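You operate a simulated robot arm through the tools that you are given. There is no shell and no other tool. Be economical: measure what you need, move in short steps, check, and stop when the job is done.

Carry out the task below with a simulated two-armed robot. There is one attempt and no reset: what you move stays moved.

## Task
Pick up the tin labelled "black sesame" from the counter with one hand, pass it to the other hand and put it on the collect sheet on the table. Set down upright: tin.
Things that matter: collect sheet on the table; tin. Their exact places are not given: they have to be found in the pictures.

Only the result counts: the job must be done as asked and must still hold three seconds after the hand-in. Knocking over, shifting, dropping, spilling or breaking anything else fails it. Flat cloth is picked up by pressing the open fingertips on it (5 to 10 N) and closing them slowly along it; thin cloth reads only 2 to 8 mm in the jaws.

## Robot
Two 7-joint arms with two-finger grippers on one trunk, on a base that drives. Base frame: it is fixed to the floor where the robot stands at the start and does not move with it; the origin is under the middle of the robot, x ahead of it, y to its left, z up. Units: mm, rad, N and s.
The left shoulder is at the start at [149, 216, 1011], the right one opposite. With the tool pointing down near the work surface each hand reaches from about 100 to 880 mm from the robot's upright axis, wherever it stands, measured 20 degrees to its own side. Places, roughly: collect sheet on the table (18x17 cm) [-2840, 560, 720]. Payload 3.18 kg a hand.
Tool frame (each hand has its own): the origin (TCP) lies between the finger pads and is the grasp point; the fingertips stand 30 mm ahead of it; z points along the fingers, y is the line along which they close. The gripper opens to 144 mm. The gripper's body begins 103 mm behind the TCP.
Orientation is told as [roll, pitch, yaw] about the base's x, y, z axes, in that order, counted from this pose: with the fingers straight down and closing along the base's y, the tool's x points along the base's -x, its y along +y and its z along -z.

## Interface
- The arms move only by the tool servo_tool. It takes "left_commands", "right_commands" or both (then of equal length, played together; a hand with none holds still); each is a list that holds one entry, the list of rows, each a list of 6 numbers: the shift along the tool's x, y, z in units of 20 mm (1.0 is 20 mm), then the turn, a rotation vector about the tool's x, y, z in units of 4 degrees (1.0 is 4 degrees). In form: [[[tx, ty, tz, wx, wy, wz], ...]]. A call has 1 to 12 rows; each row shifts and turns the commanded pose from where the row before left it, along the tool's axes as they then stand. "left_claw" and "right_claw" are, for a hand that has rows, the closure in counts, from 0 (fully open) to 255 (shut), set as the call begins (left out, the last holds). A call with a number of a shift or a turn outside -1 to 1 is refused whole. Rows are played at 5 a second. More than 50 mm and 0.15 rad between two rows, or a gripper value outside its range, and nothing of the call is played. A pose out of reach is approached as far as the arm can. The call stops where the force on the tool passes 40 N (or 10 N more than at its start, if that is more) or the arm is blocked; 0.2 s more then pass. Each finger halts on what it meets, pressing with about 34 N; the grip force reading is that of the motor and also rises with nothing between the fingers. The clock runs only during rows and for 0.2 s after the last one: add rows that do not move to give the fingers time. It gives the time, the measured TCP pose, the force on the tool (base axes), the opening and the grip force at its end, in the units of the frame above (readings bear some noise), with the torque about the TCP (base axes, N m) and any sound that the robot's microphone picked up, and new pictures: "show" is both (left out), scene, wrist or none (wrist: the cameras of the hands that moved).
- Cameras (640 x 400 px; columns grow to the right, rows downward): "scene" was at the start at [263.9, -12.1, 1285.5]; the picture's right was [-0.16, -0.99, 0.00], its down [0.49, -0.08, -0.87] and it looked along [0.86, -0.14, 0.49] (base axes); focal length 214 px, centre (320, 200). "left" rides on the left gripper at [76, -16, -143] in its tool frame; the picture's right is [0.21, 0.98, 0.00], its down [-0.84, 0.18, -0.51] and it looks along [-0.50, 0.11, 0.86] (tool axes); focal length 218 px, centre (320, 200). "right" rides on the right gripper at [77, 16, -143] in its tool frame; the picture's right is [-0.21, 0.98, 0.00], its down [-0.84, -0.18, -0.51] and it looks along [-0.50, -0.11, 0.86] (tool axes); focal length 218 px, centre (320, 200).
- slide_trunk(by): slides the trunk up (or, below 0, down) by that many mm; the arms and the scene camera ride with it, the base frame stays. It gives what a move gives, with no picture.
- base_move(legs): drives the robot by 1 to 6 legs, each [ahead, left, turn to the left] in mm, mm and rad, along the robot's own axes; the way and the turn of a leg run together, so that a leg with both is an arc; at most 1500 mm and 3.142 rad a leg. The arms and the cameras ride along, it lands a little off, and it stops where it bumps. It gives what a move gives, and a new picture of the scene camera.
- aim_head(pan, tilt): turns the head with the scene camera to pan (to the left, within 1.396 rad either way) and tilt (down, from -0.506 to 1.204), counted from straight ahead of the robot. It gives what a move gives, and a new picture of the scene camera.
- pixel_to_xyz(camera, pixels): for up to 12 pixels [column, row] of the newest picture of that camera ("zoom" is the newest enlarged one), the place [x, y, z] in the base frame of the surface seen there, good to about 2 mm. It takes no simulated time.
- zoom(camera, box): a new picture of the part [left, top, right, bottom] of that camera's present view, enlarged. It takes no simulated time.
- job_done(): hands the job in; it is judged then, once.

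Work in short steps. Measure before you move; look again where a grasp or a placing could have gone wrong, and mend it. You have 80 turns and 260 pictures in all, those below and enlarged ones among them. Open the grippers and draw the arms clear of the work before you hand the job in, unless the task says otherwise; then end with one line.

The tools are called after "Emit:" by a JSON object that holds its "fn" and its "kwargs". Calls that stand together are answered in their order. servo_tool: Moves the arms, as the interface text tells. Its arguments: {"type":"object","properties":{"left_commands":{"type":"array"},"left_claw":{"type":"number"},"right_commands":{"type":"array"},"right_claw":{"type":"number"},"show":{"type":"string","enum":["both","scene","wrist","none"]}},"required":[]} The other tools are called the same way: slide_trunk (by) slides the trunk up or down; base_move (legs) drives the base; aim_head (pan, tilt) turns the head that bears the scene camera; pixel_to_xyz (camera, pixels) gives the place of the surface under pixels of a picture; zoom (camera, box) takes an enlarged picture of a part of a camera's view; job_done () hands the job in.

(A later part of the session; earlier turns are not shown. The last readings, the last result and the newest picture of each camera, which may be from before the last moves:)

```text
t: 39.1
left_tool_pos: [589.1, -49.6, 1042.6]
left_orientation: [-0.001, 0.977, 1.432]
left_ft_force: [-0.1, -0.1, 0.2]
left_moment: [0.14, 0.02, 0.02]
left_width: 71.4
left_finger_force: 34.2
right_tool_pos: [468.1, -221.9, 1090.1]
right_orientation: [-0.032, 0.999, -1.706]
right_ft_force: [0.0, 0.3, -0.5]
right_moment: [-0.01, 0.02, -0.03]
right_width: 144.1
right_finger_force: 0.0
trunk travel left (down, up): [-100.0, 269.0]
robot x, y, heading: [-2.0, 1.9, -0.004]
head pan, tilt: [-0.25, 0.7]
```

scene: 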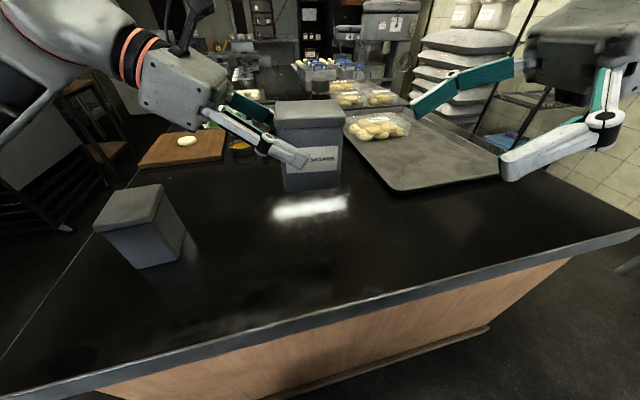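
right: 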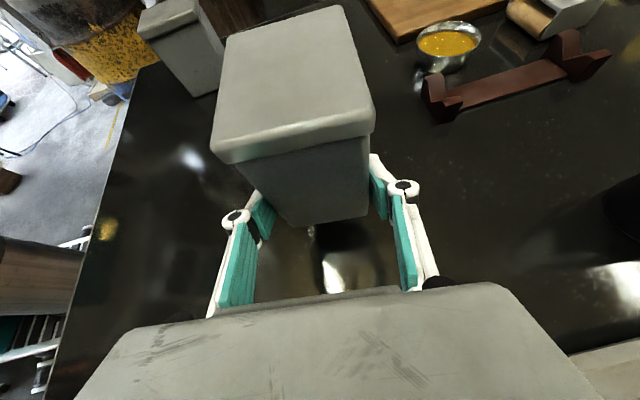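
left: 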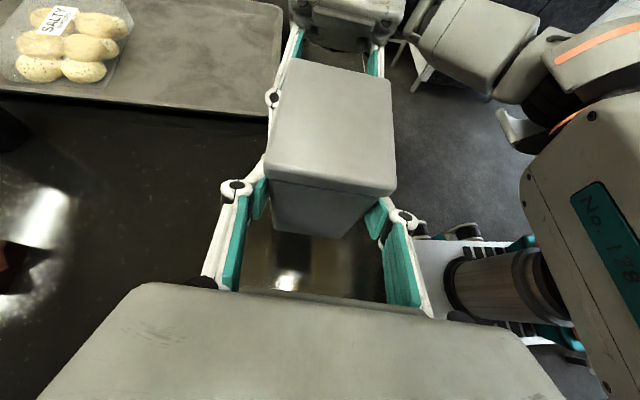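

The transfer is done. Before driving I'll look left and right for obstacles around the robot.

Emit:
{"fn": "aim_head", "kwargs": {"pan": 1.39, "tilt": 0.5}}

Emit:
{"fn": "aim_head", "kwargs": {"pan": -1.39, "tilt": 0.5}}

```text
t: 40.8
left_tool_pos: [589.2, -50.2, 1042.1]
left_orientation: [0.001, 0.977, 1.432]
left_ft_force: [-0.2, 0.9, -0.6]
left_moment: [0.13, -0.03, 0.03]
left_width: 71.5
left_finger_force: 33.8
right_tool_pos: [468.8, -222.4, 1089.8]
right_orientation: [-0.034, 0.999, -1.707]
right_ft_force: [0.6, -0.3, -0.2]
right_moment: [0.03, -0.02, 0.04]
right_width: 143.9
right_finger_force: 0.0
trunk travel left (down, up): [-100.0, 269.0]
robot x, y, heading: [-1.6, 0.2, 0.001]
head pan, tilt: [1.389, 0.499]
```

scene: 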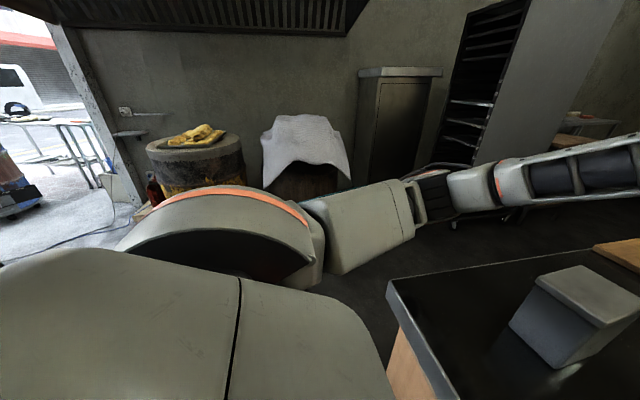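

```text
t: 43.3
left_tool_pos: [588.5, -49.7, 1040.2]
left_orientation: [0.002, 0.977, 1.432]
left_ft_force: [-0.2, 0.3, -0.5]
left_moment: [0.12, -0.07, -0.03]
left_width: 71.6
left_finger_force: 33.9
right_tool_pos: [467.9, -221.9, 1089.2]
right_orientation: [-0.034, 1.0, -1.708]
right_ft_force: [0.3, 1.0, -0.5]
right_moment: [-0.02, -0.02, 0.03]
right_width: 144.0
right_finger_force: 0.0
trunk travel left (down, up): [-100.0, 269.0]
robot x, y, heading: [-0.8, 2.2, 0.002]
head pan, tilt: [-1.389, 0.499]
```

scene: 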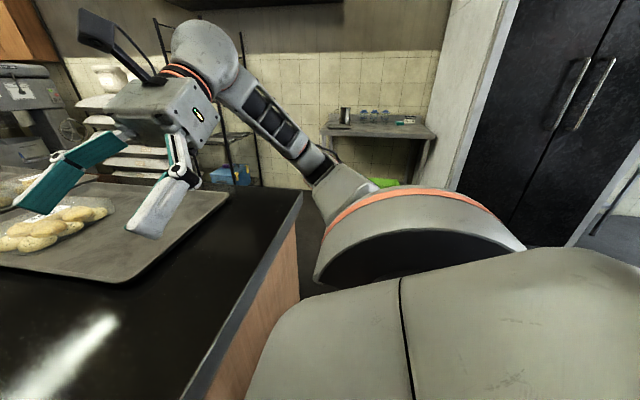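

Both sides look free close in. I'll back off 350 mm from the counter and look left and behind again.

Emit:
{"fn": "base_move", "kwargs": {"legs": [[-350, 0, 0]]}}

Emit:
{"fn": "aim_head", "kwargs": {"pan": 1.39, "tilt": 0.4}}

```text
t: 45.5
left_tool_pos: [244.2, -50.1, 1040.8]
left_orientation: [0.002, 0.977, 1.435]
left_ft_force: [-0.2, 0.0, -0.6]
left_moment: [0.14, -0.05, -0.01]
left_width: 71.4
left_finger_force: 34.1
right_tool_pos: [123.2, -221.1, 1091.0]
right_orientation: [-0.036, 0.999, -1.709]
right_ft_force: [-0.6, 0.0, 0.9]
right_moment: [0.0, -0.04, 0.02]
right_width: 144.1
right_finger_force: 0.1
trunk travel left (down, up): [-100.0, 269.0]
robot x, y, heading: [-344.3, -3.3, 0.001]
head pan, tilt: [-1.389, 0.499]
```

scene: 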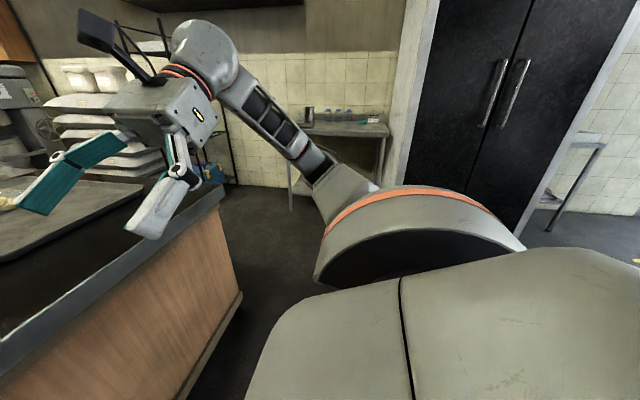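

```text
t: 48.0
left_tool_pos: [243.3, -49.2, 1040.1]
left_orientation: [0.002, 0.977, 1.435]
left_ft_force: [-0.2, 0.2, 0.1]
left_moment: [0.13, 0.0, 0.04]
left_width: 71.6
left_finger_force: 33.8
right_tool_pos: [122.4, -222.6, 1091.0]
right_orientation: [-0.035, 0.998, -1.706]
right_ft_force: [-0.2, -1.1, -0.2]
right_moment: [-0.03, 0.0, 0.0]
right_width: 144.0
right_finger_force: 0.0
trunk travel left (down, up): [-100.0, 269.0]
robot x, y, heading: [-345.0, -4.1, 0.003]
head pan, tilt: [1.389, 0.4]
```

scene: 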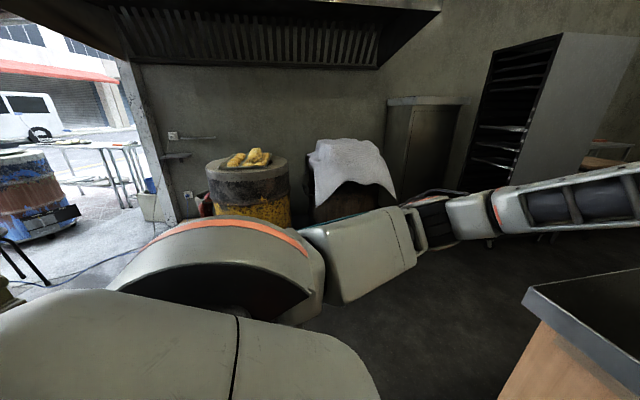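

Emit:
{"fn": "pixel_to_xyz", "kwargs": {"camera": "scene", "pixels": [[245, 185], [330, 170], [390, 200], [145, 200], [60, 210], [10, 230], [80, 140], [420, 130], [20, 190], [520, 200]]}}

```text
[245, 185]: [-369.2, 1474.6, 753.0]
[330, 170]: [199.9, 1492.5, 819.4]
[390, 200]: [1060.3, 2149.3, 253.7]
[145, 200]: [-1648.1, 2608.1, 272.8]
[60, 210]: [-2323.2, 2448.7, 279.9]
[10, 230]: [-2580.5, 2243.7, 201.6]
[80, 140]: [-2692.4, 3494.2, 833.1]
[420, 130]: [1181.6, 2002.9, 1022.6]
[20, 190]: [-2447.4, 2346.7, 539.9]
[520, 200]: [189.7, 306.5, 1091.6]
```

The nearest obstacle on the left is the barrel at (-370,1475), and the counter edge is 760 mm ahead. I'll turn left 90° in place and then look towards the table.

Emit:
{"fn": "base_move", "kwargs": {"legs": [[-80, 0, 0], [0, 0, 1.57]]}}

Emit:
{"fn": "aim_head", "kwargs": {"pan": 1.39, "tilt": 0.4}}

```text
t: 52.9
left_tool_pos: [-388.9, 590.1, 1041.6]
left_orientation: [0.002, 0.978, 3.027]
left_ft_force: [0.3, -0.5, -5.4]
left_moment: [0.01, 0.09, 0.03]
left_width: 71.5
left_finger_force: 33.8
right_tool_pos: [-213.8, 473.4, 1089.7]
right_orientation: [-0.035, 0.999, -0.115]
right_ft_force: [-0.8, 0.3, 0.5]
right_moment: [-0.01, -0.01, -0.02]
right_width: 144.1
right_finger_force: 0.1
trunk travel left (down, up): [-100.0, 269.0]
robot x, y, heading: [-425.4, -0.3, 1.592]
head pan, tilt: [1.389, 0.4]
```

scene: 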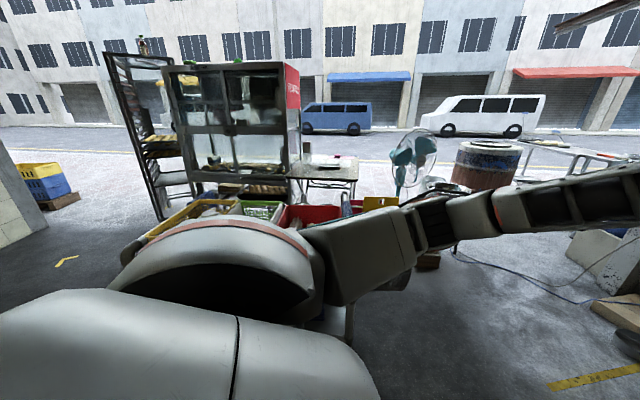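

```text
t: 53.5
left_tool_pos: [-389.5, 588.7, 1041.8]
left_orientation: [0.002, 0.979, 3.028]
left_ft_force: [0.2, 0.0, -3.9]
left_moment: [0.03, 0.11, 0.03]
left_width: 71.6
left_finger_force: 33.9
right_tool_pos: [-213.3, 472.8, 1089.9]
right_orientation: [-0.035, 0.998, -0.117]
right_ft_force: [-0.1, 0.1, -0.5]
right_moment: [0.01, -0.03, 0.02]
right_width: 144.1
right_finger_force: 0.1
trunk travel left (down, up): [-100.0, 269.0]
robot x, y, heading: [-424.9, -3.9, 1.594]
head pan, tilt: [1.389, 0.4]
```

scene: 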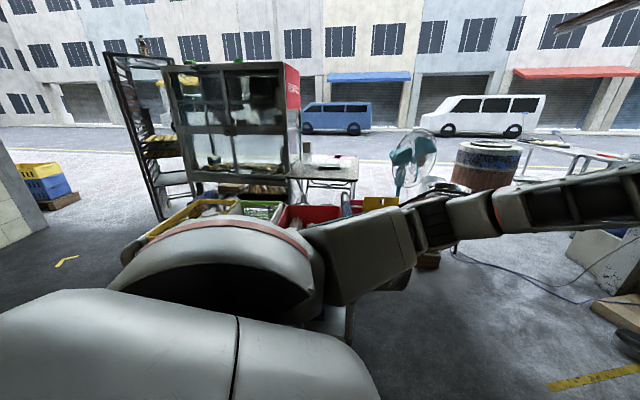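

The way ahead shows crates around (300,212) and a table at (325,165). I'll measure those.

Emit:
{"fn": "pixel_to_xyz", "kwargs": {"camera": "scene", "pixels": [[205, 205], [262, 208], [300, 212], [345, 205], [380, 202], [325, 178], [325, 162], [300, 172], [355, 172], [425, 262], [345, 320], [430, 300]]}}

Emit:
{"fn": "zoom", "kwargs": {"camera": "scene", "box": [140, 100, 460, 300]}}

```text
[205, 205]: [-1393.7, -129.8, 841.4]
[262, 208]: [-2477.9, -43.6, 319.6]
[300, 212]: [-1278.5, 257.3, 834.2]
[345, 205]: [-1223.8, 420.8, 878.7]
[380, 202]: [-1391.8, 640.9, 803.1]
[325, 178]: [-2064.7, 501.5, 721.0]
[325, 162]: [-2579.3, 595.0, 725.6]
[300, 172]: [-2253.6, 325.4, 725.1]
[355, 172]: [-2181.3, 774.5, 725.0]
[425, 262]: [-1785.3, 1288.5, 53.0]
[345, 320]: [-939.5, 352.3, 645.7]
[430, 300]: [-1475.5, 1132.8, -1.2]
```

```text
2.00 times, centred on (300, 200) of scene
```

zoom: 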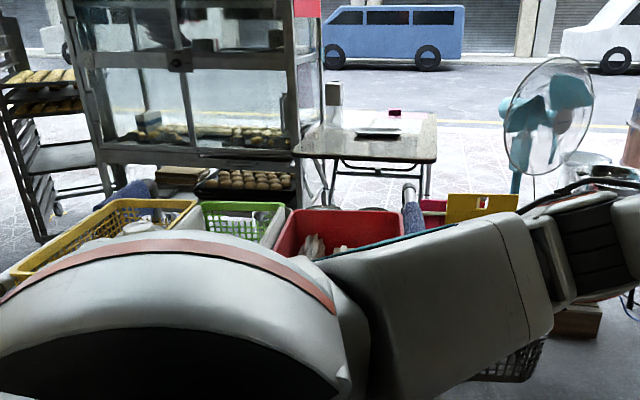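

A crate table lies between, at x about -900 to -1400 and y up to 640, and the destination table is beyond it. I'll look at the corridor at larger y for a route.

Emit:
{"fn": "aim_head", "kwargs": {"pan": 0.75, "tilt": 0.5}}

```text
t: 54.5
left_tool_pos: [-388.2, 590.7, 1041.4]
left_orientation: [0.002, 0.978, 3.029]
left_ft_force: [0.4, -0.2, -4.6]
left_moment: [0.03, 0.1, 0.0]
left_width: 71.3
left_finger_force: 34.3
right_tool_pos: [-212.3, 472.2, 1090.9]
right_orientation: [-0.034, 0.997, -0.114]
right_ft_force: [-0.2, 0.8, -0.3]
right_moment: [0.03, 0.0, 0.02]
right_width: 143.9
right_finger_force: 0.0
trunk travel left (down, up): [-100.0, 269.0]
robot x, y, heading: [-423.4, 1.4, 1.595]
head pan, tilt: [0.75, 0.499]
```

scene: 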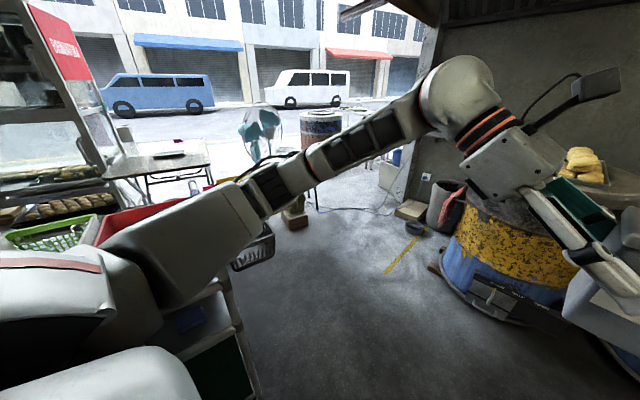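

Emit:
{"fn": "pixel_to_xyz", "kwargs": {"camera": "scene", "pixels": [[245, 335], [268, 240], [293, 218], [265, 125], [415, 228], [440, 265], [412, 208], [320, 130], [385, 185], [370, 155], [205, 160], [110, 175]]}}

Emit:
{"fn": "zoom", "kwargs": {"camera": "scene", "box": [100, 80, 452, 300]}}

```text
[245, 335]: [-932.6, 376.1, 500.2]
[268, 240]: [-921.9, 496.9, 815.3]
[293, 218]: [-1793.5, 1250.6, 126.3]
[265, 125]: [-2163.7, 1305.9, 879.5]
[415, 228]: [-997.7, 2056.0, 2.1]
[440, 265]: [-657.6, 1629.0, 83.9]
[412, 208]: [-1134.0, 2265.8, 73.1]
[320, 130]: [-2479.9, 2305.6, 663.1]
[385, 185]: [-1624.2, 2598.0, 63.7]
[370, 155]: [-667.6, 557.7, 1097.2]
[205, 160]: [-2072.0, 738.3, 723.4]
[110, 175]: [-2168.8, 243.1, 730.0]
```

```text
1.82 times, centred on (276, 190) of scene
```

zoom: 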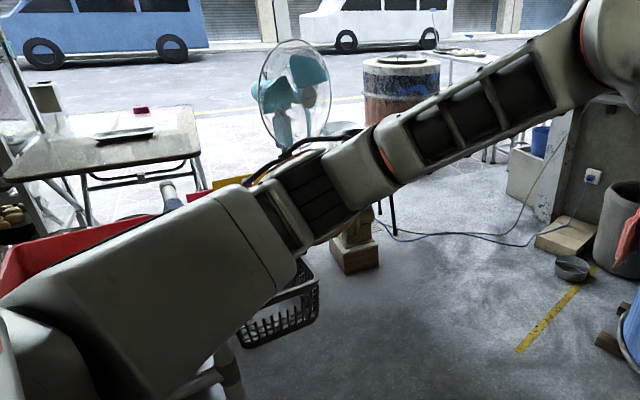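

I'll look closer at the table top and measure it.

Emit:
{"fn": "zoom", "kwargs": {"camera": "scene", "box": [90, 100, 330, 250]}}

Emit:
{"fn": "pixel_to_xyz", "kwargs": {"camera": "scene", "pixels": [[155, 155], [170, 154], [185, 152], [178, 142], [200, 140], [125, 132], [152, 139], [240, 160], [268, 160], [248, 105], [303, 115], [338, 118]]}}

```text
2.67 times, centred on (210, 175) of scene
```

zoom: 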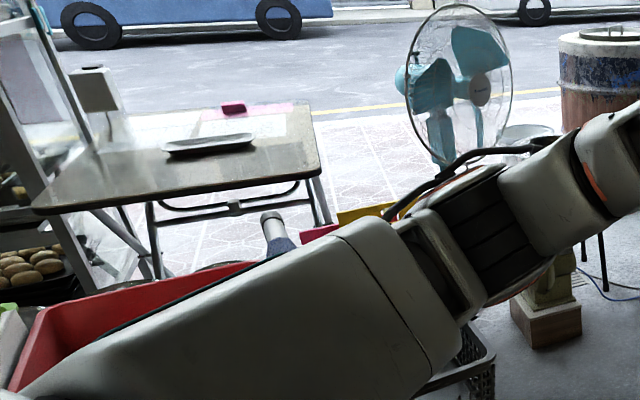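

```text
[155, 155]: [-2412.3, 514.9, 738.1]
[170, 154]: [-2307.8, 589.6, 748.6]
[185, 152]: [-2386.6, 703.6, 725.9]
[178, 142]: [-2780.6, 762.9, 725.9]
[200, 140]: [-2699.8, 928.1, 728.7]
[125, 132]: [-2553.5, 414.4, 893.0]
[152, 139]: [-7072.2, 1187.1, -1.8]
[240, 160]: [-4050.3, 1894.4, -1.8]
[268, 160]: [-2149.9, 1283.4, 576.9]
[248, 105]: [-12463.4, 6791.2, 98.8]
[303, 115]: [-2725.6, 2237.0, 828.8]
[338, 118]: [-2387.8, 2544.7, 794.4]
```

The table's far end holds a pinkish sheet near (-2780,760). The route passes the fan and the drum, so I'll raise the trunk so that the arms clear them, then look down at the base's footprint.

Emit:
{"fn": "slide_trunk", "kwargs": {"by": 260}}

Emit:
{"fn": "aim_head", "kwargs": {"pan": 0.6, "tilt": 0.7}}

```text
t: 57.2
left_tool_pos: [-389.4, 590.2, 1300.8]
left_orientation: [0.003, 0.977, 3.027]
left_ft_force: [-0.5, 0.1, -4.2]
left_moment: [0.0, 0.1, 0.01]
left_width: 71.5
left_finger_force: 33.6
right_tool_pos: [-214.0, 473.0, 1350.7]
right_orientation: [-0.034, 0.999, -0.114]
right_ft_force: [-1.1, 0.1, -0.1]
right_moment: [0.0, 0.02, 0.0]
right_width: 143.9
right_finger_force: 0.2
trunk travel left (down, up): [-360.0, 9.0]
robot x, y, heading: [-427.6, -2.1, 1.595]
head pan, tilt: [0.75, 0.499]
```

```text
t: 58.0
left_tool_pos: [-389.0, 590.2, 1301.3]
left_orientation: [0.002, 0.978, 3.026]
left_ft_force: [-0.2, 0.6, -3.7]
left_moment: [0.03, 0.1, 0.01]
left_width: 71.3
left_finger_force: 34.1
right_tool_pos: [-213.0, 473.1, 1350.2]
right_orientation: [-0.036, 0.999, -0.115]
right_ft_force: [-0.2, -0.1, 0.4]
right_moment: [0.01, 0.03, -0.04]
right_width: 144.1
right_finger_force: 0.1
trunk travel left (down, up): [-360.0, 9.0]
robot x, y, heading: [-422.9, 2.0, 1.593]
head pan, tilt: [0.6, 0.7]
```

scene: 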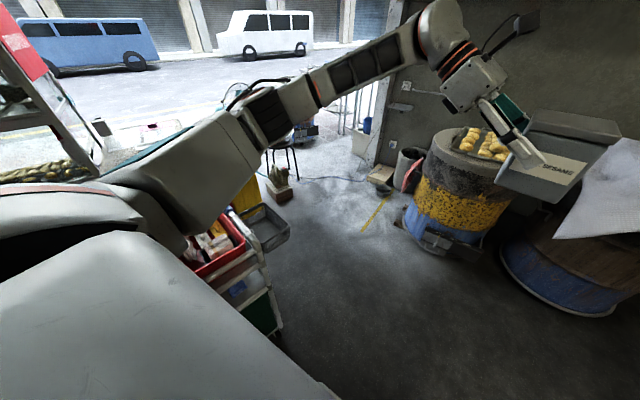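

Emit:
{"fn": "pixel_to_xyz", "kwargs": {"camera": "scene", "pixels": [[278, 335], [290, 225], [265, 205], [288, 192], [298, 170], [405, 215], [425, 245], [390, 185], [365, 215], [300, 130], [285, 148], [505, 285]]}}

Emit:
{"fn": "aim_head", "kwargs": {"pan": 1.39, "tilt": 0.7}}

```text
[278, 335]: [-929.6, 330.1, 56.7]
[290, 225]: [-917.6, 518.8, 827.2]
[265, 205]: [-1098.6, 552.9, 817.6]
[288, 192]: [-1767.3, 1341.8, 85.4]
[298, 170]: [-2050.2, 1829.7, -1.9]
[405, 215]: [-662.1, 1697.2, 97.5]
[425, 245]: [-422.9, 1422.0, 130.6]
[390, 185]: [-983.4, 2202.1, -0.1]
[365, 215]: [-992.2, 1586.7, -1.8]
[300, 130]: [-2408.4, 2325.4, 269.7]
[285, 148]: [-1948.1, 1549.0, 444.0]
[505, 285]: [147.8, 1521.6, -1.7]
```

```text
t: 59.1
left_tool_pos: [-388.0, 590.1, 1300.6]
left_orientation: [0.003, 0.976, 3.029]
left_ft_force: [-0.6, 0.3, -3.8]
left_moment: [0.01, 0.15, -0.01]
left_width: 71.6
left_finger_force: 34.3
right_tool_pos: [-213.0, 473.4, 1350.2]
right_orientation: [-0.037, 1.0, -0.115]
right_ft_force: [-0.6, -0.5, 0.2]
right_moment: [0.0, 0.02, 0.02]
right_width: 144.1
right_finger_force: 0.1
trunk travel left (down, up): [-360.0, 9.0]
robot x, y, heading: [-425.6, 1.5, 1.596]
head pan, tilt: [1.389, 0.7]
```

scene: 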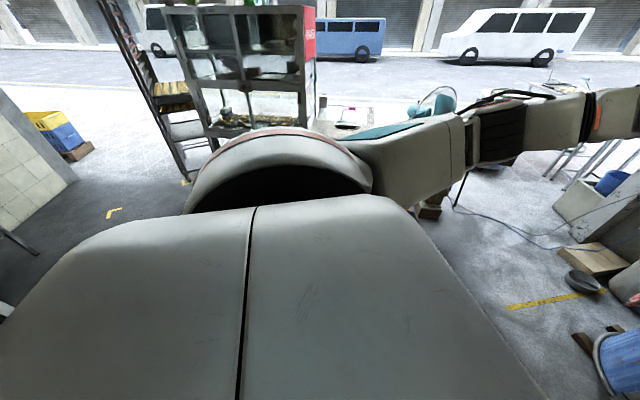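

The fan, stool and drum side is cluttered. The lane on the left of the picture, between the rack foot (185,178) and the wall with crates (60,130), leads to the open street side. I'll measure that lane.

Emit:
{"fn": "pixel_to_xyz", "kwargs": {"camera": "scene", "pixels": [[185, 182], [112, 213], [75, 182], [80, 155], [60, 125], [150, 100], [190, 130], [110, 130], [120, 80], [345, 105], [348, 126], [20, 245]]}}

Emit:
{"fn": "zoom", "kwargs": {"camera": "scene", "box": [0, 0, 480, 300]}}

```text
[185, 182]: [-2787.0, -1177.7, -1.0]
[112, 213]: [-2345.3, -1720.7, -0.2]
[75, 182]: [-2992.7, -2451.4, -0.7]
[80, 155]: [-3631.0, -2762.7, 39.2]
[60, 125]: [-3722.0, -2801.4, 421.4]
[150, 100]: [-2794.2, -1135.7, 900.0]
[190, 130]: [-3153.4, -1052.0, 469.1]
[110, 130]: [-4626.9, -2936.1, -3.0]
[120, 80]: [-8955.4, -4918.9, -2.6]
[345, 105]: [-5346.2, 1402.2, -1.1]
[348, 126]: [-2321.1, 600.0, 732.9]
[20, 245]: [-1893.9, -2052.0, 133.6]
```

```text
1.33 times, centred on (240, 150) of scene
```

zoom: 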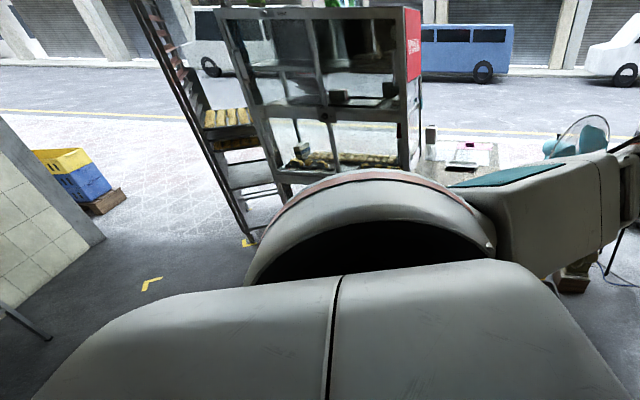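

The lane is clear at y about -1200 to -2450. I'll turn left another 90° to face -x, with the arms now well above the cart, and survey it.

Emit:
{"fn": "base_move", "kwargs": {"legs": [[0, 0, 1.57]]}}

Emit:
{"fn": "aim_head", "kwargs": {"pan": 0.6, "tilt": 0.7}}

```text
t: 63.3
left_tool_pos: [-1014.1, 38.0, 1301.3]
left_orientation: [0.003, 0.977, -1.69]
left_ft_force: [0.5, 0.3, -4.0]
left_moment: [-0.12, 0.03, 0.0]
left_width: 71.6
left_finger_force: 34.4
right_tool_pos: [-897.4, 213.7, 1349.9]
right_orientation: [-0.034, 0.997, 1.451]
right_ft_force: [0.2, 0.7, 1.7]
right_moment: [0.01, 0.0, -0.01]
right_width: 144.1
right_finger_force: 0.0
trunk travel left (down, up): [-360.0, 9.0]
robot x, y, heading: [-423.5, 0.4, -3.119]
head pan, tilt: [1.389, 0.7]
```

scene: 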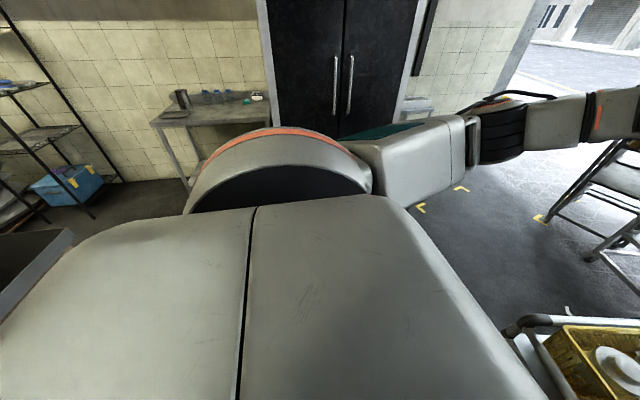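

```text
t: 64.4
left_tool_pos: [-1014.3, 38.6, 1300.5]
left_orientation: [0.002, 0.978, -1.69]
left_ft_force: [-0.7, -1.1, -3.6]
left_moment: [-0.1, 0.02, 0.02]
left_width: 71.5
left_finger_force: 34.2
right_tool_pos: [-897.9, 212.2, 1351.5]
right_orientation: [-0.035, 0.997, 1.451]
right_ft_force: [0.6, 1.0, 0.5]
right_moment: [-0.02, -0.01, 0.04]
right_width: 144.0
right_finger_force: 0.0
trunk travel left (down, up): [-360.0, 9.0]
robot x, y, heading: [-421.1, -2.1, -3.126]
head pan, tilt: [0.6, 0.7]
```

scene: 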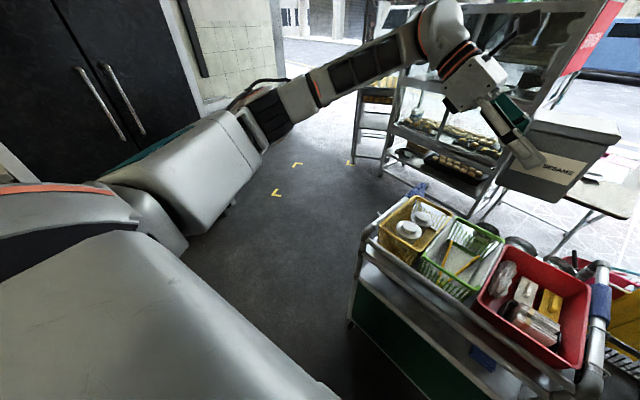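

Good view of the lane. I'll measure the cart's near end, the cabinet legs, the rack foot and the fridge side.

Emit:
{"fn": "pixel_to_xyz", "kwargs": {"camera": "scene", "pixels": [[350, 325], [372, 232], [410, 200], [380, 175], [355, 162], [480, 222], [230, 205], [275, 195], [240, 240], [285, 60], [120, 110], [300, 340]]}}

Emit:
{"fn": "aim_head", "kwargs": {"pan": 0.95, "tilt": 0.4}}

```text
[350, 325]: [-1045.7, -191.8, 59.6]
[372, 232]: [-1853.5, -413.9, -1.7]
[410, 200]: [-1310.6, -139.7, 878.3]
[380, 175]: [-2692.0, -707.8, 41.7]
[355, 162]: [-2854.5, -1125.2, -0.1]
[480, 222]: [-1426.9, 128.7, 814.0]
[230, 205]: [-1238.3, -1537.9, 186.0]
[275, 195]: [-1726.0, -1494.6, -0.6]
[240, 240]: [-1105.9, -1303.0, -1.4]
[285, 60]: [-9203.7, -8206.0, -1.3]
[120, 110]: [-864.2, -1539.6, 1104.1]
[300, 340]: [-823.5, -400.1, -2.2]
```

```text
t: 65.2
left_tool_pos: [-1014.7, 38.5, 1301.6]
left_orientation: [0.003, 0.977, -1.69]
left_ft_force: [-0.3, 0.0, -4.2]
left_moment: [-0.13, 0.04, 0.0]
left_width: 71.5
left_finger_force: 33.9
right_tool_pos: [-897.2, 213.6, 1351.2]
right_orientation: [-0.036, 0.999, 1.452]
right_ft_force: [0.1, -0.3, -0.1]
right_moment: [-0.01, 0.01, 0.02]
right_width: 144.1
right_finger_force: 0.0
trunk travel left (down, up): [-360.0, 9.0]
robot x, y, heading: [-425.3, -0.5, -3.123]
head pan, tilt: [0.949, 0.4]
```

scene: 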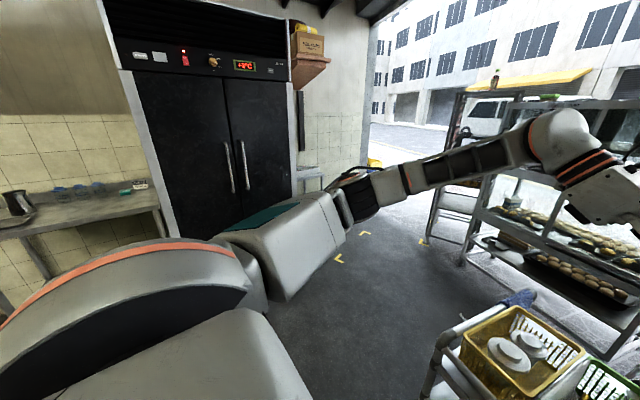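

Emit:
{"fn": "pixel_to_xyz", "kwargs": {"camera": "scene", "pixels": [[280, 290], [270, 225], [340, 230], [250, 275], [150, 245], [300, 140], [310, 200], [475, 160], [467, 260], [425, 242], [340, 257], [290, 190]]}}

```text
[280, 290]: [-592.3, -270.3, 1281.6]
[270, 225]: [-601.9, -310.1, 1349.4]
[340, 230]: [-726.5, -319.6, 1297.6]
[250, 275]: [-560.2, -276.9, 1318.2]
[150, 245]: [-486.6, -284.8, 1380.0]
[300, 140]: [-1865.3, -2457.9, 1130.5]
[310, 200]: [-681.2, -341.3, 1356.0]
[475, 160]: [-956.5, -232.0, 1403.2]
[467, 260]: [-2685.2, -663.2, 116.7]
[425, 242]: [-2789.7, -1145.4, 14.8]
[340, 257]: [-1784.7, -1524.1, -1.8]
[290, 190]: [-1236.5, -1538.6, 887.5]
```

The left arm stays within about 350 mm of the axis, so the lane works. I'll strafe left 870 mm and then go ahead 1300 mm between the fridge (y -1540) and the cart (y -200).

Emit:
{"fn": "base_move", "kwargs": {"legs": [[0, 870, 0], [1300, 0, 0]]}}

Emit:
{"fn": "aim_head", "kwargs": {"pan": 0.9, "tilt": 0.7}}

```text
t: 79.5
left_tool_pos: [-2306.9, -868.3, 1300.3]
left_orientation: [0.0, 0.978, -1.685]
left_ft_force: [0.2, -0.2, -4.7]
left_moment: [-0.16, 0.02, -0.03]
left_width: 71.5
left_finger_force: 34.1
right_tool_pos: [-2189.5, -693.6, 1349.2]
right_orientation: [-0.035, 0.998, 1.455]
right_ft_force: [0.7, 0.2, -0.3]
right_moment: [0.02, 0.03, 0.03]
right_width: 144.1
right_finger_force: 0.0
trunk travel left (down, up): [-360.0, 9.0]
robot x, y, heading: [-1713.9, -906.2, -3.119]
head pan, tilt: [0.949, 0.4]
```

scene: 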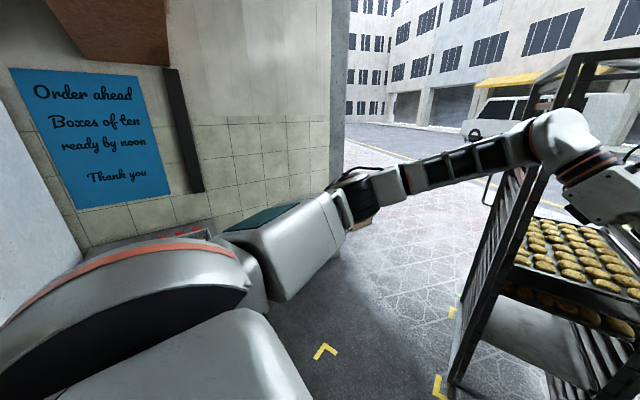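

```text
t: 80.3
left_tool_pos: [-2306.2, -867.9, 1300.9]
left_orientation: [0.0, 0.978, -1.686]
left_ft_force: [-0.2, 0.0, -3.6]
left_moment: [-0.15, 0.0, 0.0]
left_width: 71.5
left_finger_force: 33.8
right_tool_pos: [-2188.5, -693.1, 1350.4]
right_orientation: [-0.034, 0.999, 1.454]
right_ft_force: [-0.1, 0.3, -0.6]
right_moment: [-0.01, -0.01, -0.02]
right_width: 143.9
right_finger_force: 0.0
trunk travel left (down, up): [-360.0, 9.0]
robot x, y, heading: [-1713.9, -903.2, -3.118]
head pan, tilt: [0.901, 0.7]
```

scene: 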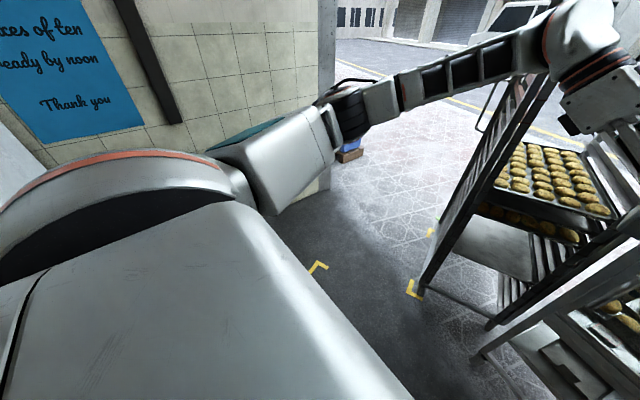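

Emit:
{"fn": "pixel_to_xyz", "kwargs": {"camera": "scene", "pixels": [[420, 293], [478, 358], [545, 100], [600, 330], [325, 188], [270, 235], [310, 270], [430, 230], [630, 290], [360, 150]]}}

Emit:
{"fn": "aim_head", "kwargs": {"pan": 1.39, "tilt": 0.8}}

```text
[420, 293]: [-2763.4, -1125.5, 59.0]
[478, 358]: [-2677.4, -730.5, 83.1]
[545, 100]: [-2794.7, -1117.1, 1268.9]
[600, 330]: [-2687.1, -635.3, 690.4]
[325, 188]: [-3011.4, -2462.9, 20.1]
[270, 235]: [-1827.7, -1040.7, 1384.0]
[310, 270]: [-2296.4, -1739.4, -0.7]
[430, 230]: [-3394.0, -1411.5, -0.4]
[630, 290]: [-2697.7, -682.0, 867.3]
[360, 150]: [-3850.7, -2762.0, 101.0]
```

```text
t: 81.2
left_tool_pos: [-2306.3, -868.8, 1301.0]
left_orientation: [0.001, 0.978, -1.686]
left_ft_force: [-0.4, 0.3, -4.1]
left_moment: [-0.14, 0.01, 0.01]
left_width: 71.6
left_finger_force: 34.1
right_tool_pos: [-2188.0, -692.1, 1350.4]
right_orientation: [-0.035, 0.998, 1.454]
right_ft_force: [-0.1, -0.4, -0.4]
right_moment: [0.01, 0.04, 0.03]
right_width: 144.1
right_finger_force: 0.1
trunk travel left (down, up): [-360.0, 9.0]
robot x, y, heading: [-1719.2, -906.9, -3.124]
head pan, tilt: [1.389, 0.799]
```

scene: 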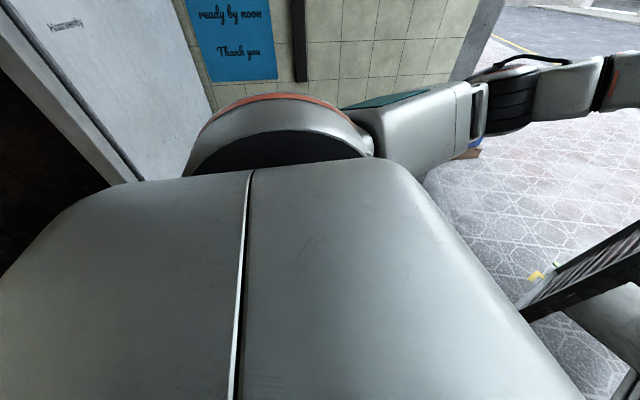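

The lane ahead is open between the rack (y -1125) and the wall (y -2460). I'll strafe left 740, go diagonally ahead, then on towards the street.

Emit:
{"fn": "base_move", "kwargs": {"legs": [[0, 740, 0], [700, 130, 0], [700, 0, 0]]}}

Emit:
{"fn": "aim_head", "kwargs": {"pan": -0.7, "tilt": 0.6}}

```text
t: 93.0
left_tool_pos: [-3131.5, -1760.5, 1310.4]
left_orientation: [-0.029, 0.992, -1.764]
left_ft_force: [-0.7, -0.2, -5.7]
left_moment: [-0.14, 0.0, -0.08]
left_width: 71.4
left_finger_force: 33.9
right_tool_pos: [-3005.9, -1577.5, 1362.7]
right_orientation: [-0.002, 0.979, 1.391]
right_ft_force: [-0.2, 0.6, -0.2]
right_moment: [0.02, -0.04, 0.0]
right_width: 144.2
right_finger_force: 0.0
trunk travel left (down, up): [-360.0, 9.0]
robot x, y, heading: [-2562.5, -1804.9, 3.107]
head pan, tilt: [1.389, 0.799]
stopped in leg 3: the robot was blocked; the commanded pose is now the measured one
```

scene: 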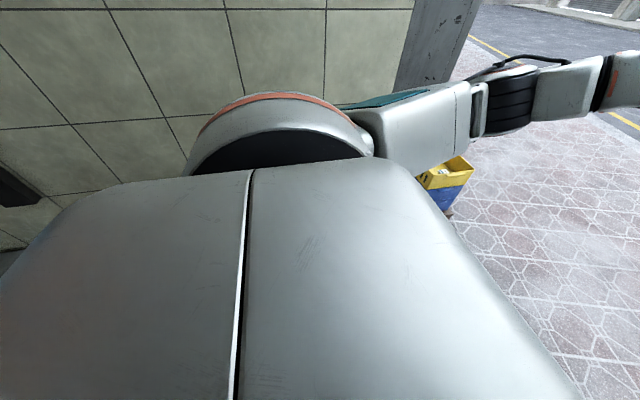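

```text
t: 95.0
left_tool_pos: [-3127.2, -1761.7, 1314.4]
left_orientation: [-0.044, 0.994, -1.774]
left_ft_force: [-0.9, 0.5, -3.7]
left_moment: [-0.16, 0.03, 0.0]
left_width: 71.4
left_finger_force: 34.3
right_tool_pos: [-3004.6, -1580.8, 1363.0]
right_orientation: [-0.002, 0.979, 1.398]
right_ft_force: [-0.4, 0.5, 0.0]
right_moment: [-0.02, 0.02, 0.01]
right_width: 144.0
right_finger_force: 0.2
trunk travel left (down, up): [-360.0, 9.0]
robot x, y, heading: [-2565.2, -1800.0, 3.112]
head pan, tilt: [-0.7, 0.6]
```

scene: 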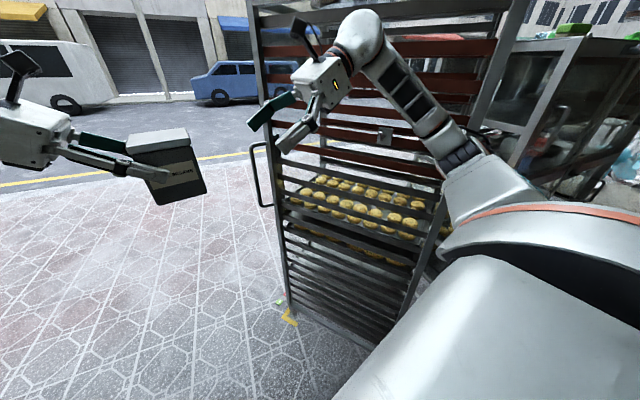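

The drive was blocked in leg 3 and the body seems slightly pitched. I'll look ahead and down to see what stopped it.

Emit:
{"fn": "pixel_to_xyz", "kwargs": {"camera": "scene", "pixels": [[290, 318], [275, 150], [385, 345], [445, 230], [430, 110], [450, 140], [530, 20], [260, 300], [210, 300], [500, 180]]}}

Emit:
{"fn": "aim_head", "kwargs": {"pan": 0.0, "tilt": 1.1}}

```text
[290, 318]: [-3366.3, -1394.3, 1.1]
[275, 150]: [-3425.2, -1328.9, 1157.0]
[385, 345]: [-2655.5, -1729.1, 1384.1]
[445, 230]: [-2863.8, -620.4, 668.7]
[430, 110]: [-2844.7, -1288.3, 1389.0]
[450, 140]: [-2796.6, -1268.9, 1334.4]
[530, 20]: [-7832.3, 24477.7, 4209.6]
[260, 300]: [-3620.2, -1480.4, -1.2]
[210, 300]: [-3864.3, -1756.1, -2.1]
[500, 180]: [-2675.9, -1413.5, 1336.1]
```

```text
t: 96.0
left_tool_pos: [-3127.7, -1762.9, 1313.6]
left_orientation: [-0.042, 0.994, -1.773]
left_ft_force: [0.4, -0.2, -3.3]
left_moment: [-0.14, 0.02, 0.01]
left_width: 71.6
left_finger_force: 33.4
right_tool_pos: [-3004.0, -1580.3, 1363.3]
right_orientation: [-0.001, 0.979, 1.4]
right_ft_force: [-0.4, -0.4, -0.8]
right_moment: [0.02, -0.01, 0.01]
right_width: 144.1
right_finger_force: 0.1
trunk travel left (down, up): [-360.0, 9.0]
robot x, y, heading: [-2564.9, -1806.1, 3.114]
head pan, tilt: [0.0, 1.1]
```

scene: 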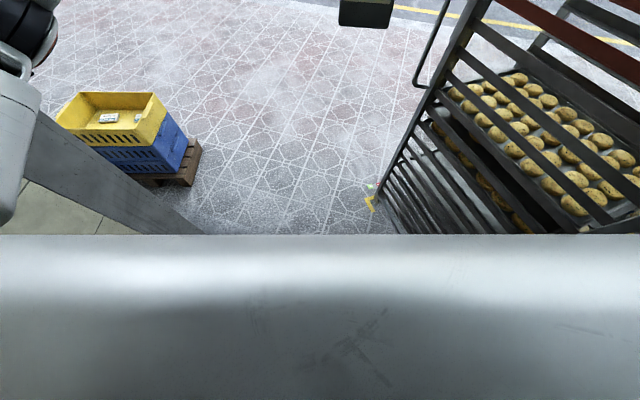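

Emit:
{"fn": "pixel_to_xyz", "kwargs": {"camera": "scene", "pixels": [[15, 130], [30, 40], [20, 180], [60, 160], [150, 215], [100, 180], [185, 180], [180, 150], [60, 200], [375, 200], [395, 225], [320, 225]]}}

Emit:
{"fn": "aim_head", "kwargs": {"pan": 0.8, "tilt": 0.7}}

```text
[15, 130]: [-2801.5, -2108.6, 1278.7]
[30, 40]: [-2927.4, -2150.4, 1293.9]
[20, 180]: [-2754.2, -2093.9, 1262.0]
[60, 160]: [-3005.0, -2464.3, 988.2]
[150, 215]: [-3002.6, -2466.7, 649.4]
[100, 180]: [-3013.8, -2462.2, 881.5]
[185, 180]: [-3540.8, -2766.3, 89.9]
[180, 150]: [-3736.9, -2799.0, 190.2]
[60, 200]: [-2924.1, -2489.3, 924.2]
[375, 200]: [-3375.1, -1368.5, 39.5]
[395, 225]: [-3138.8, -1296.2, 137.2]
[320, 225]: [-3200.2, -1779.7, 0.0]
```

```text
t: 97.2
left_tool_pos: [-3126.7, -1761.7, 1314.3]
left_orientation: [-0.043, 0.996, -1.774]
left_ft_force: [0.2, 0.0, -3.8]
left_moment: [-0.13, 0.07, 0.0]
left_width: 71.4
left_finger_force: 33.4
right_tool_pos: [-3003.5, -1579.9, 1363.7]
right_orientation: [0.0, 0.98, 1.401]
right_ft_force: [-0.8, 0.6, 0.2]
right_moment: [0.0, -0.02, -0.02]
right_width: 144.2
right_finger_force: 0.2
trunk travel left (down, up): [-360.0, 9.0]
robot x, y, heading: [-2566.9, -1802.3, 3.109]
head pan, tilt: [0.799, 0.7]
```

scene: 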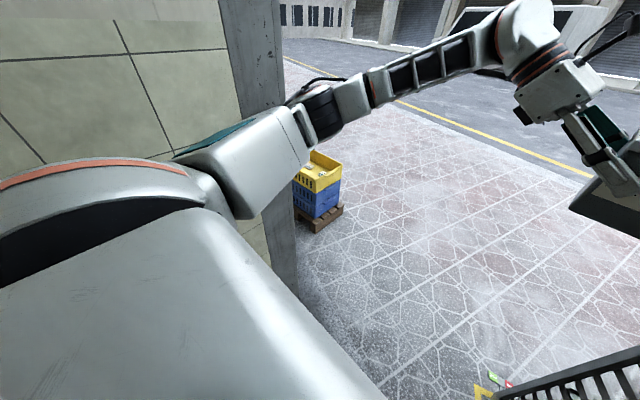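

The left side has 300 mm of clearance, but the right elbow at (-2845,-1288) lies against the rack, which slants out to (-3370,-1395). I'll strafe left 140 mm to free it and then look at the rack.

Emit:
{"fn": "base_move", "kwargs": {"legs": [[0, 140, 0]]}}

Emit:
{"fn": "aim_head", "kwargs": {"pan": -0.7, "tilt": 0.6}}

```text
t: 99.0
left_tool_pos: [-3153.9, -1875.0, 1301.9]
left_orientation: [0.0, 0.976, -1.736]
left_ft_force: [1.3, -0.4, -4.1]
left_moment: [-0.12, 0.01, 0.01]
left_width: 71.8
left_finger_force: 33.7
right_tool_pos: [-3033.0, -1695.7, 1349.3]
right_orientation: [-0.044, 0.998, 1.371]
right_ft_force: [-0.7, -0.8, 0.5]
right_moment: [0.04, -0.02, -0.02]
right_width: 144.2
right_finger_force: 0.1
trunk travel left (down, up): [-360.0, 9.0]
robot x, y, heading: [-2567.6, -1939.5, 3.119]
head pan, tilt: [0.799, 0.7]
```

scene: 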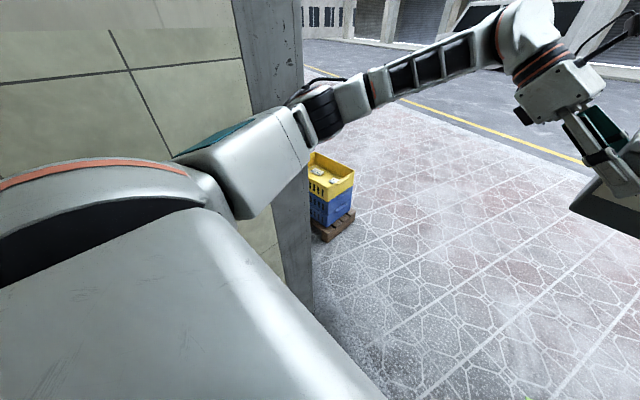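

```text
t: 100.6
left_tool_pos: [-3154.3, -1875.3, 1303.1]
left_orientation: [0.0, 0.978, -1.736]
left_ft_force: [-0.1, -0.7, -4.1]
left_moment: [-0.13, 0.04, 0.01]
left_width: 71.5
left_finger_force: 33.8
right_tool_pos: [-3032.2, -1693.8, 1350.3]
right_orientation: [-0.042, 0.997, 1.369]
right_ft_force: [0.2, -0.5, -0.2]
right_moment: [0.0, 0.0, -0.01]
right_width: 143.8
right_finger_force: 0.2
trunk travel left (down, up): [-360.0, 9.0]
robot x, y, heading: [-2568.1, -1944.1, 3.116]
head pan, tilt: [-0.7, 0.6]
```

scene: 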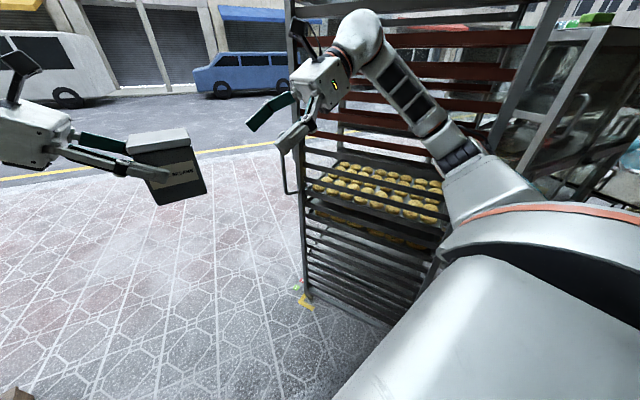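

It's freed, with the pitch gone and the tool heights back to normal. I'll check the rack feet against their floor marks.

Emit:
{"fn": "zoom", "kwargs": {"camera": "scene", "box": [270, 240, 430, 340]}}

Emit:
{"fn": "pixel_to_xyz", "kwargs": {"camera": "scene", "pixels": [[307, 300], [308, 288], [380, 327], [300, 298], [293, 60], [430, 110], [460, 150], [500, 180]]}}

Emit:
{"fn": "aim_head", "kwargs": {"pan": -1.15, "tilt": 0.9}}

```text
4.00 times, centred on (350, 290) of scene
```

zoom: 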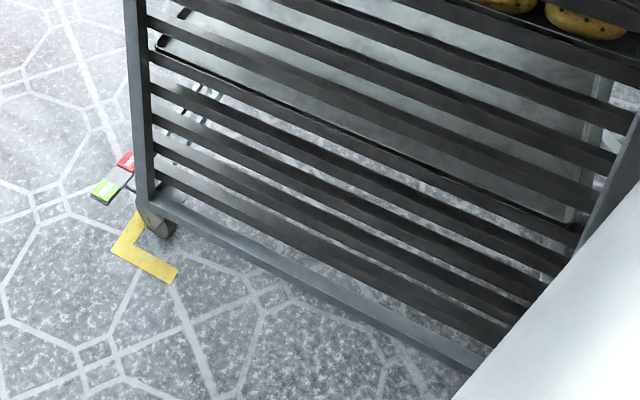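

```text
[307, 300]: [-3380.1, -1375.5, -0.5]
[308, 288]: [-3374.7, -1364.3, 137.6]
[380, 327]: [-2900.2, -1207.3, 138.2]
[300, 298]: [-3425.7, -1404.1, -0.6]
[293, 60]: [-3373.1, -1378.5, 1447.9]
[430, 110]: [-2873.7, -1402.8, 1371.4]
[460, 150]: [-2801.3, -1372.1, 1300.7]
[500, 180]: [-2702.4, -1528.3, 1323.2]
```

```text
t: 101.5
left_tool_pos: [-3154.5, -1875.5, 1301.5]
left_orientation: [-0.001, 0.979, -1.737]
left_ft_force: [-0.9, 0.4, -4.5]
left_moment: [-0.14, 0.03, -0.01]
left_width: 71.5
left_finger_force: 34.1
right_tool_pos: [-3031.8, -1695.1, 1348.7]
right_orientation: [-0.043, 0.996, 1.369]
right_ft_force: [0.5, 0.3, 0.3]
right_moment: [0.01, 0.0, -0.01]
right_width: 143.9
right_finger_force: 0.0
trunk travel left (down, up): [-360.0, 9.0]
robot x, y, heading: [-2570.2, -1941.8, 3.117]
head pan, tilt: [-1.15, 0.901]
```

scene: 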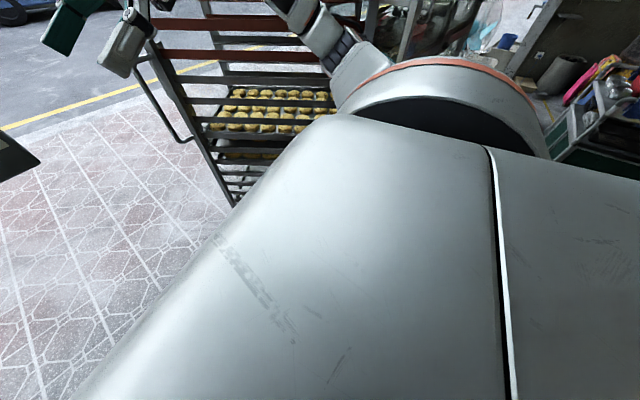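

The rack foot still sits on its yellow mark. The right elbow sticks out about 600 mm, so I'll close the right gripper and move that hand inward to tuck the elbow.

Emit:
{"fn": "servo_tool", "kwargs": {"right_commands": [[[0, 0, 0, 0, 0, 0], [0, 0, 0, 0, 0, 0], [0, 0, 0, 0, 0, 0], [0.6, 0, 0.92, 0, 0, 0], [0.6, 0, 0.92, 0, 0, 0], [0.6, 0, 0.92, 0, 0, 0], [0.6, 0, 0.92, 0, 0, 0], [0.6, 0, 0.92, 0, 0, 0], [0, 0, 0, 0, 0, 0]]], "right_claw": 255, "show": "none"}}

Emit:
{"fn": "aim_head", "kwargs": {"pan": -0.7, "tilt": 0.6}}

```text
t: 103.5
left_tool_pos: [-3153.7, -1875.0, 1302.1]
left_orientation: [0.0, 0.976, -1.736]
left_ft_force: [0.3, 0.3, -5.0]
left_moment: [-0.13, 0.03, -0.01]
left_width: 71.5
left_finger_force: 33.8
right_tool_pos: [-3051.4, -1803.5, 1349.7]
right_orientation: [-0.043, 0.999, 1.369]
right_ft_force: [-0.1, 1.0, -0.4]
right_moment: [0.01, 0.02, 0.0]
right_width: 0.0
right_finger_force: 30.8
trunk travel left (down, up): [-360.0, 9.0]
robot x, y, heading: [-2567.7, -1940.7, 3.116]
head pan, tilt: [-1.15, 0.901]
```

```text
t: 104.4
left_tool_pos: [-3154.6, -1876.2, 1301.7]
left_orientation: [0.001, 0.978, -1.736]
left_ft_force: [0.4, -0.3, -4.7]
left_moment: [-0.16, 0.03, 0.0]
left_width: 71.6
left_finger_force: 34.1
right_tool_pos: [-3051.2, -1802.8, 1348.3]
right_orientation: [-0.044, 0.997, 1.371]
right_ft_force: [-0.7, -0.1, -0.2]
right_moment: [0.02, 0.02, -0.01]
right_width: 0.0
right_finger_force: 30.3
trunk travel left (down, up): [-360.0, 9.0]
robot x, y, heading: [-2569.8, -1938.8, 3.116]
head pan, tilt: [-0.7, 0.6]
```

scene: 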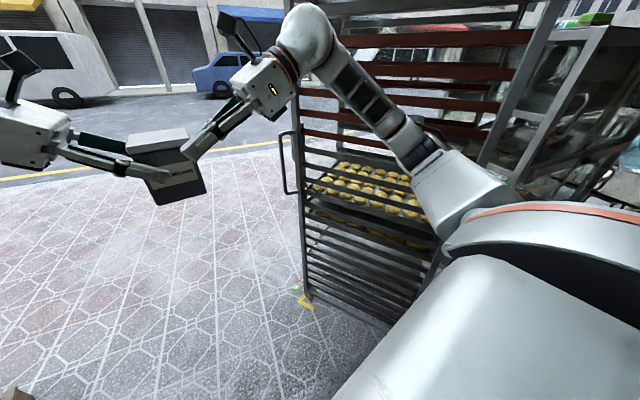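

Emit:
{"fn": "pixel_to_xyz", "kwargs": {"camera": "scene", "pixels": [[410, 110], [435, 135], [470, 170], [490, 190], [340, 60], [395, 125], [425, 190], [307, 250]]}}

```text
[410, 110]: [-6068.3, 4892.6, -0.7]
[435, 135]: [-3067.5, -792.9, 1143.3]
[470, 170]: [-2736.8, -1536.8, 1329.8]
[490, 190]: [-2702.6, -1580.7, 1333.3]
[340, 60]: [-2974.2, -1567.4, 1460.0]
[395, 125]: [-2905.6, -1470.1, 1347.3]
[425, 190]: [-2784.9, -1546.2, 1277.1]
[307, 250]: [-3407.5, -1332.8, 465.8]
```

The right arm is now within about 520 mm. I'll angle the robot 20° left so it runs parallel to the rack side, centre it between rack and pillar, and drive out, checking after the turn.

Emit:
{"fn": "base_move", "kwargs": {"legs": [[0, -60, 0], [0, 0, 0.36], [0, -150, 0]]}}

Emit:
{"fn": "aim_head", "kwargs": {"pan": 0.7, "tilt": 0.6}}

```text
t: 108.3
left_tool_pos: [-3188.4, -1883.9, 1301.3]
left_orientation: [0.0, 0.978, -1.379]
left_ft_force: [-0.6, -0.3, -3.9]
left_moment: [-0.15, -0.01, 0.0]
left_width: 71.3
left_finger_force: 34.1
right_tool_pos: [-3116.7, -1780.7, 1349.1]
right_orientation: [-0.045, 0.996, 1.727]
right_ft_force: [0.3, 0.4, 0.0]
right_moment: [-0.01, -0.02, -0.01]
right_width: 0.0
right_finger_force: 30.5
trunk travel left (down, up): [-360.0, 9.0]
robot x, y, heading: [-2617.0, -1740.1, -2.814]
head pan, tilt: [-0.7, 0.6]
```

scene: 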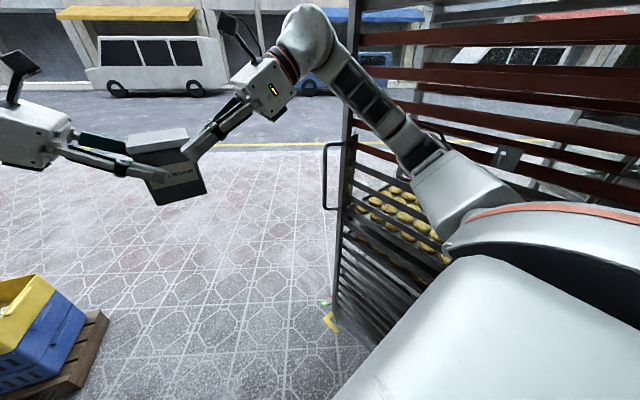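

```text
t: 109.8
left_tool_pos: [-3188.2, -1885.9, 1302.2]
left_orientation: [0.001, 0.978, -1.378]
left_ft_force: [-0.5, 0.0, -4.0]
left_moment: [-0.12, -0.03, 0.03]
left_width: 71.4
left_finger_force: 33.3
right_tool_pos: [-3115.8, -1780.8, 1348.4]
right_orientation: [-0.043, 0.997, 1.728]
right_ft_force: [0.0, 0.9, 0.3]
right_moment: [0.02, 0.03, -0.02]
right_width: 0.0
right_finger_force: 30.2
trunk travel left (down, up): [-360.0, 9.0]
robot x, y, heading: [-2614.8, -1739.3, -2.814]
head pan, tilt: [0.7, 0.6]
```

scene: 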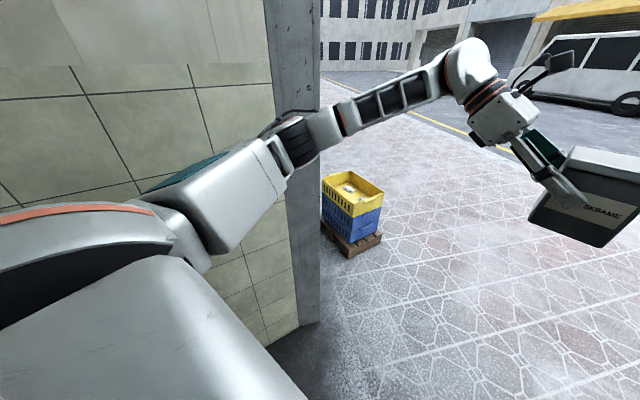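

Emit:
{"fn": "pixel_to_xyz", "kwargs": {"camera": "scene", "pixels": [[300, 165], [275, 150], [315, 60], [315, 250], [240, 210], [420, 90], [345, 120], [320, 190]]}}

```text
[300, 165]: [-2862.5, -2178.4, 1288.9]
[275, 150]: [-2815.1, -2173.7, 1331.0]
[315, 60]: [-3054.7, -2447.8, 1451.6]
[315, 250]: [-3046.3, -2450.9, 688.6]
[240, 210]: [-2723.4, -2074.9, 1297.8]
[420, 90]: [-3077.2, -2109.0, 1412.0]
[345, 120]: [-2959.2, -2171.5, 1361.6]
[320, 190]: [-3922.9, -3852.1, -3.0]
```

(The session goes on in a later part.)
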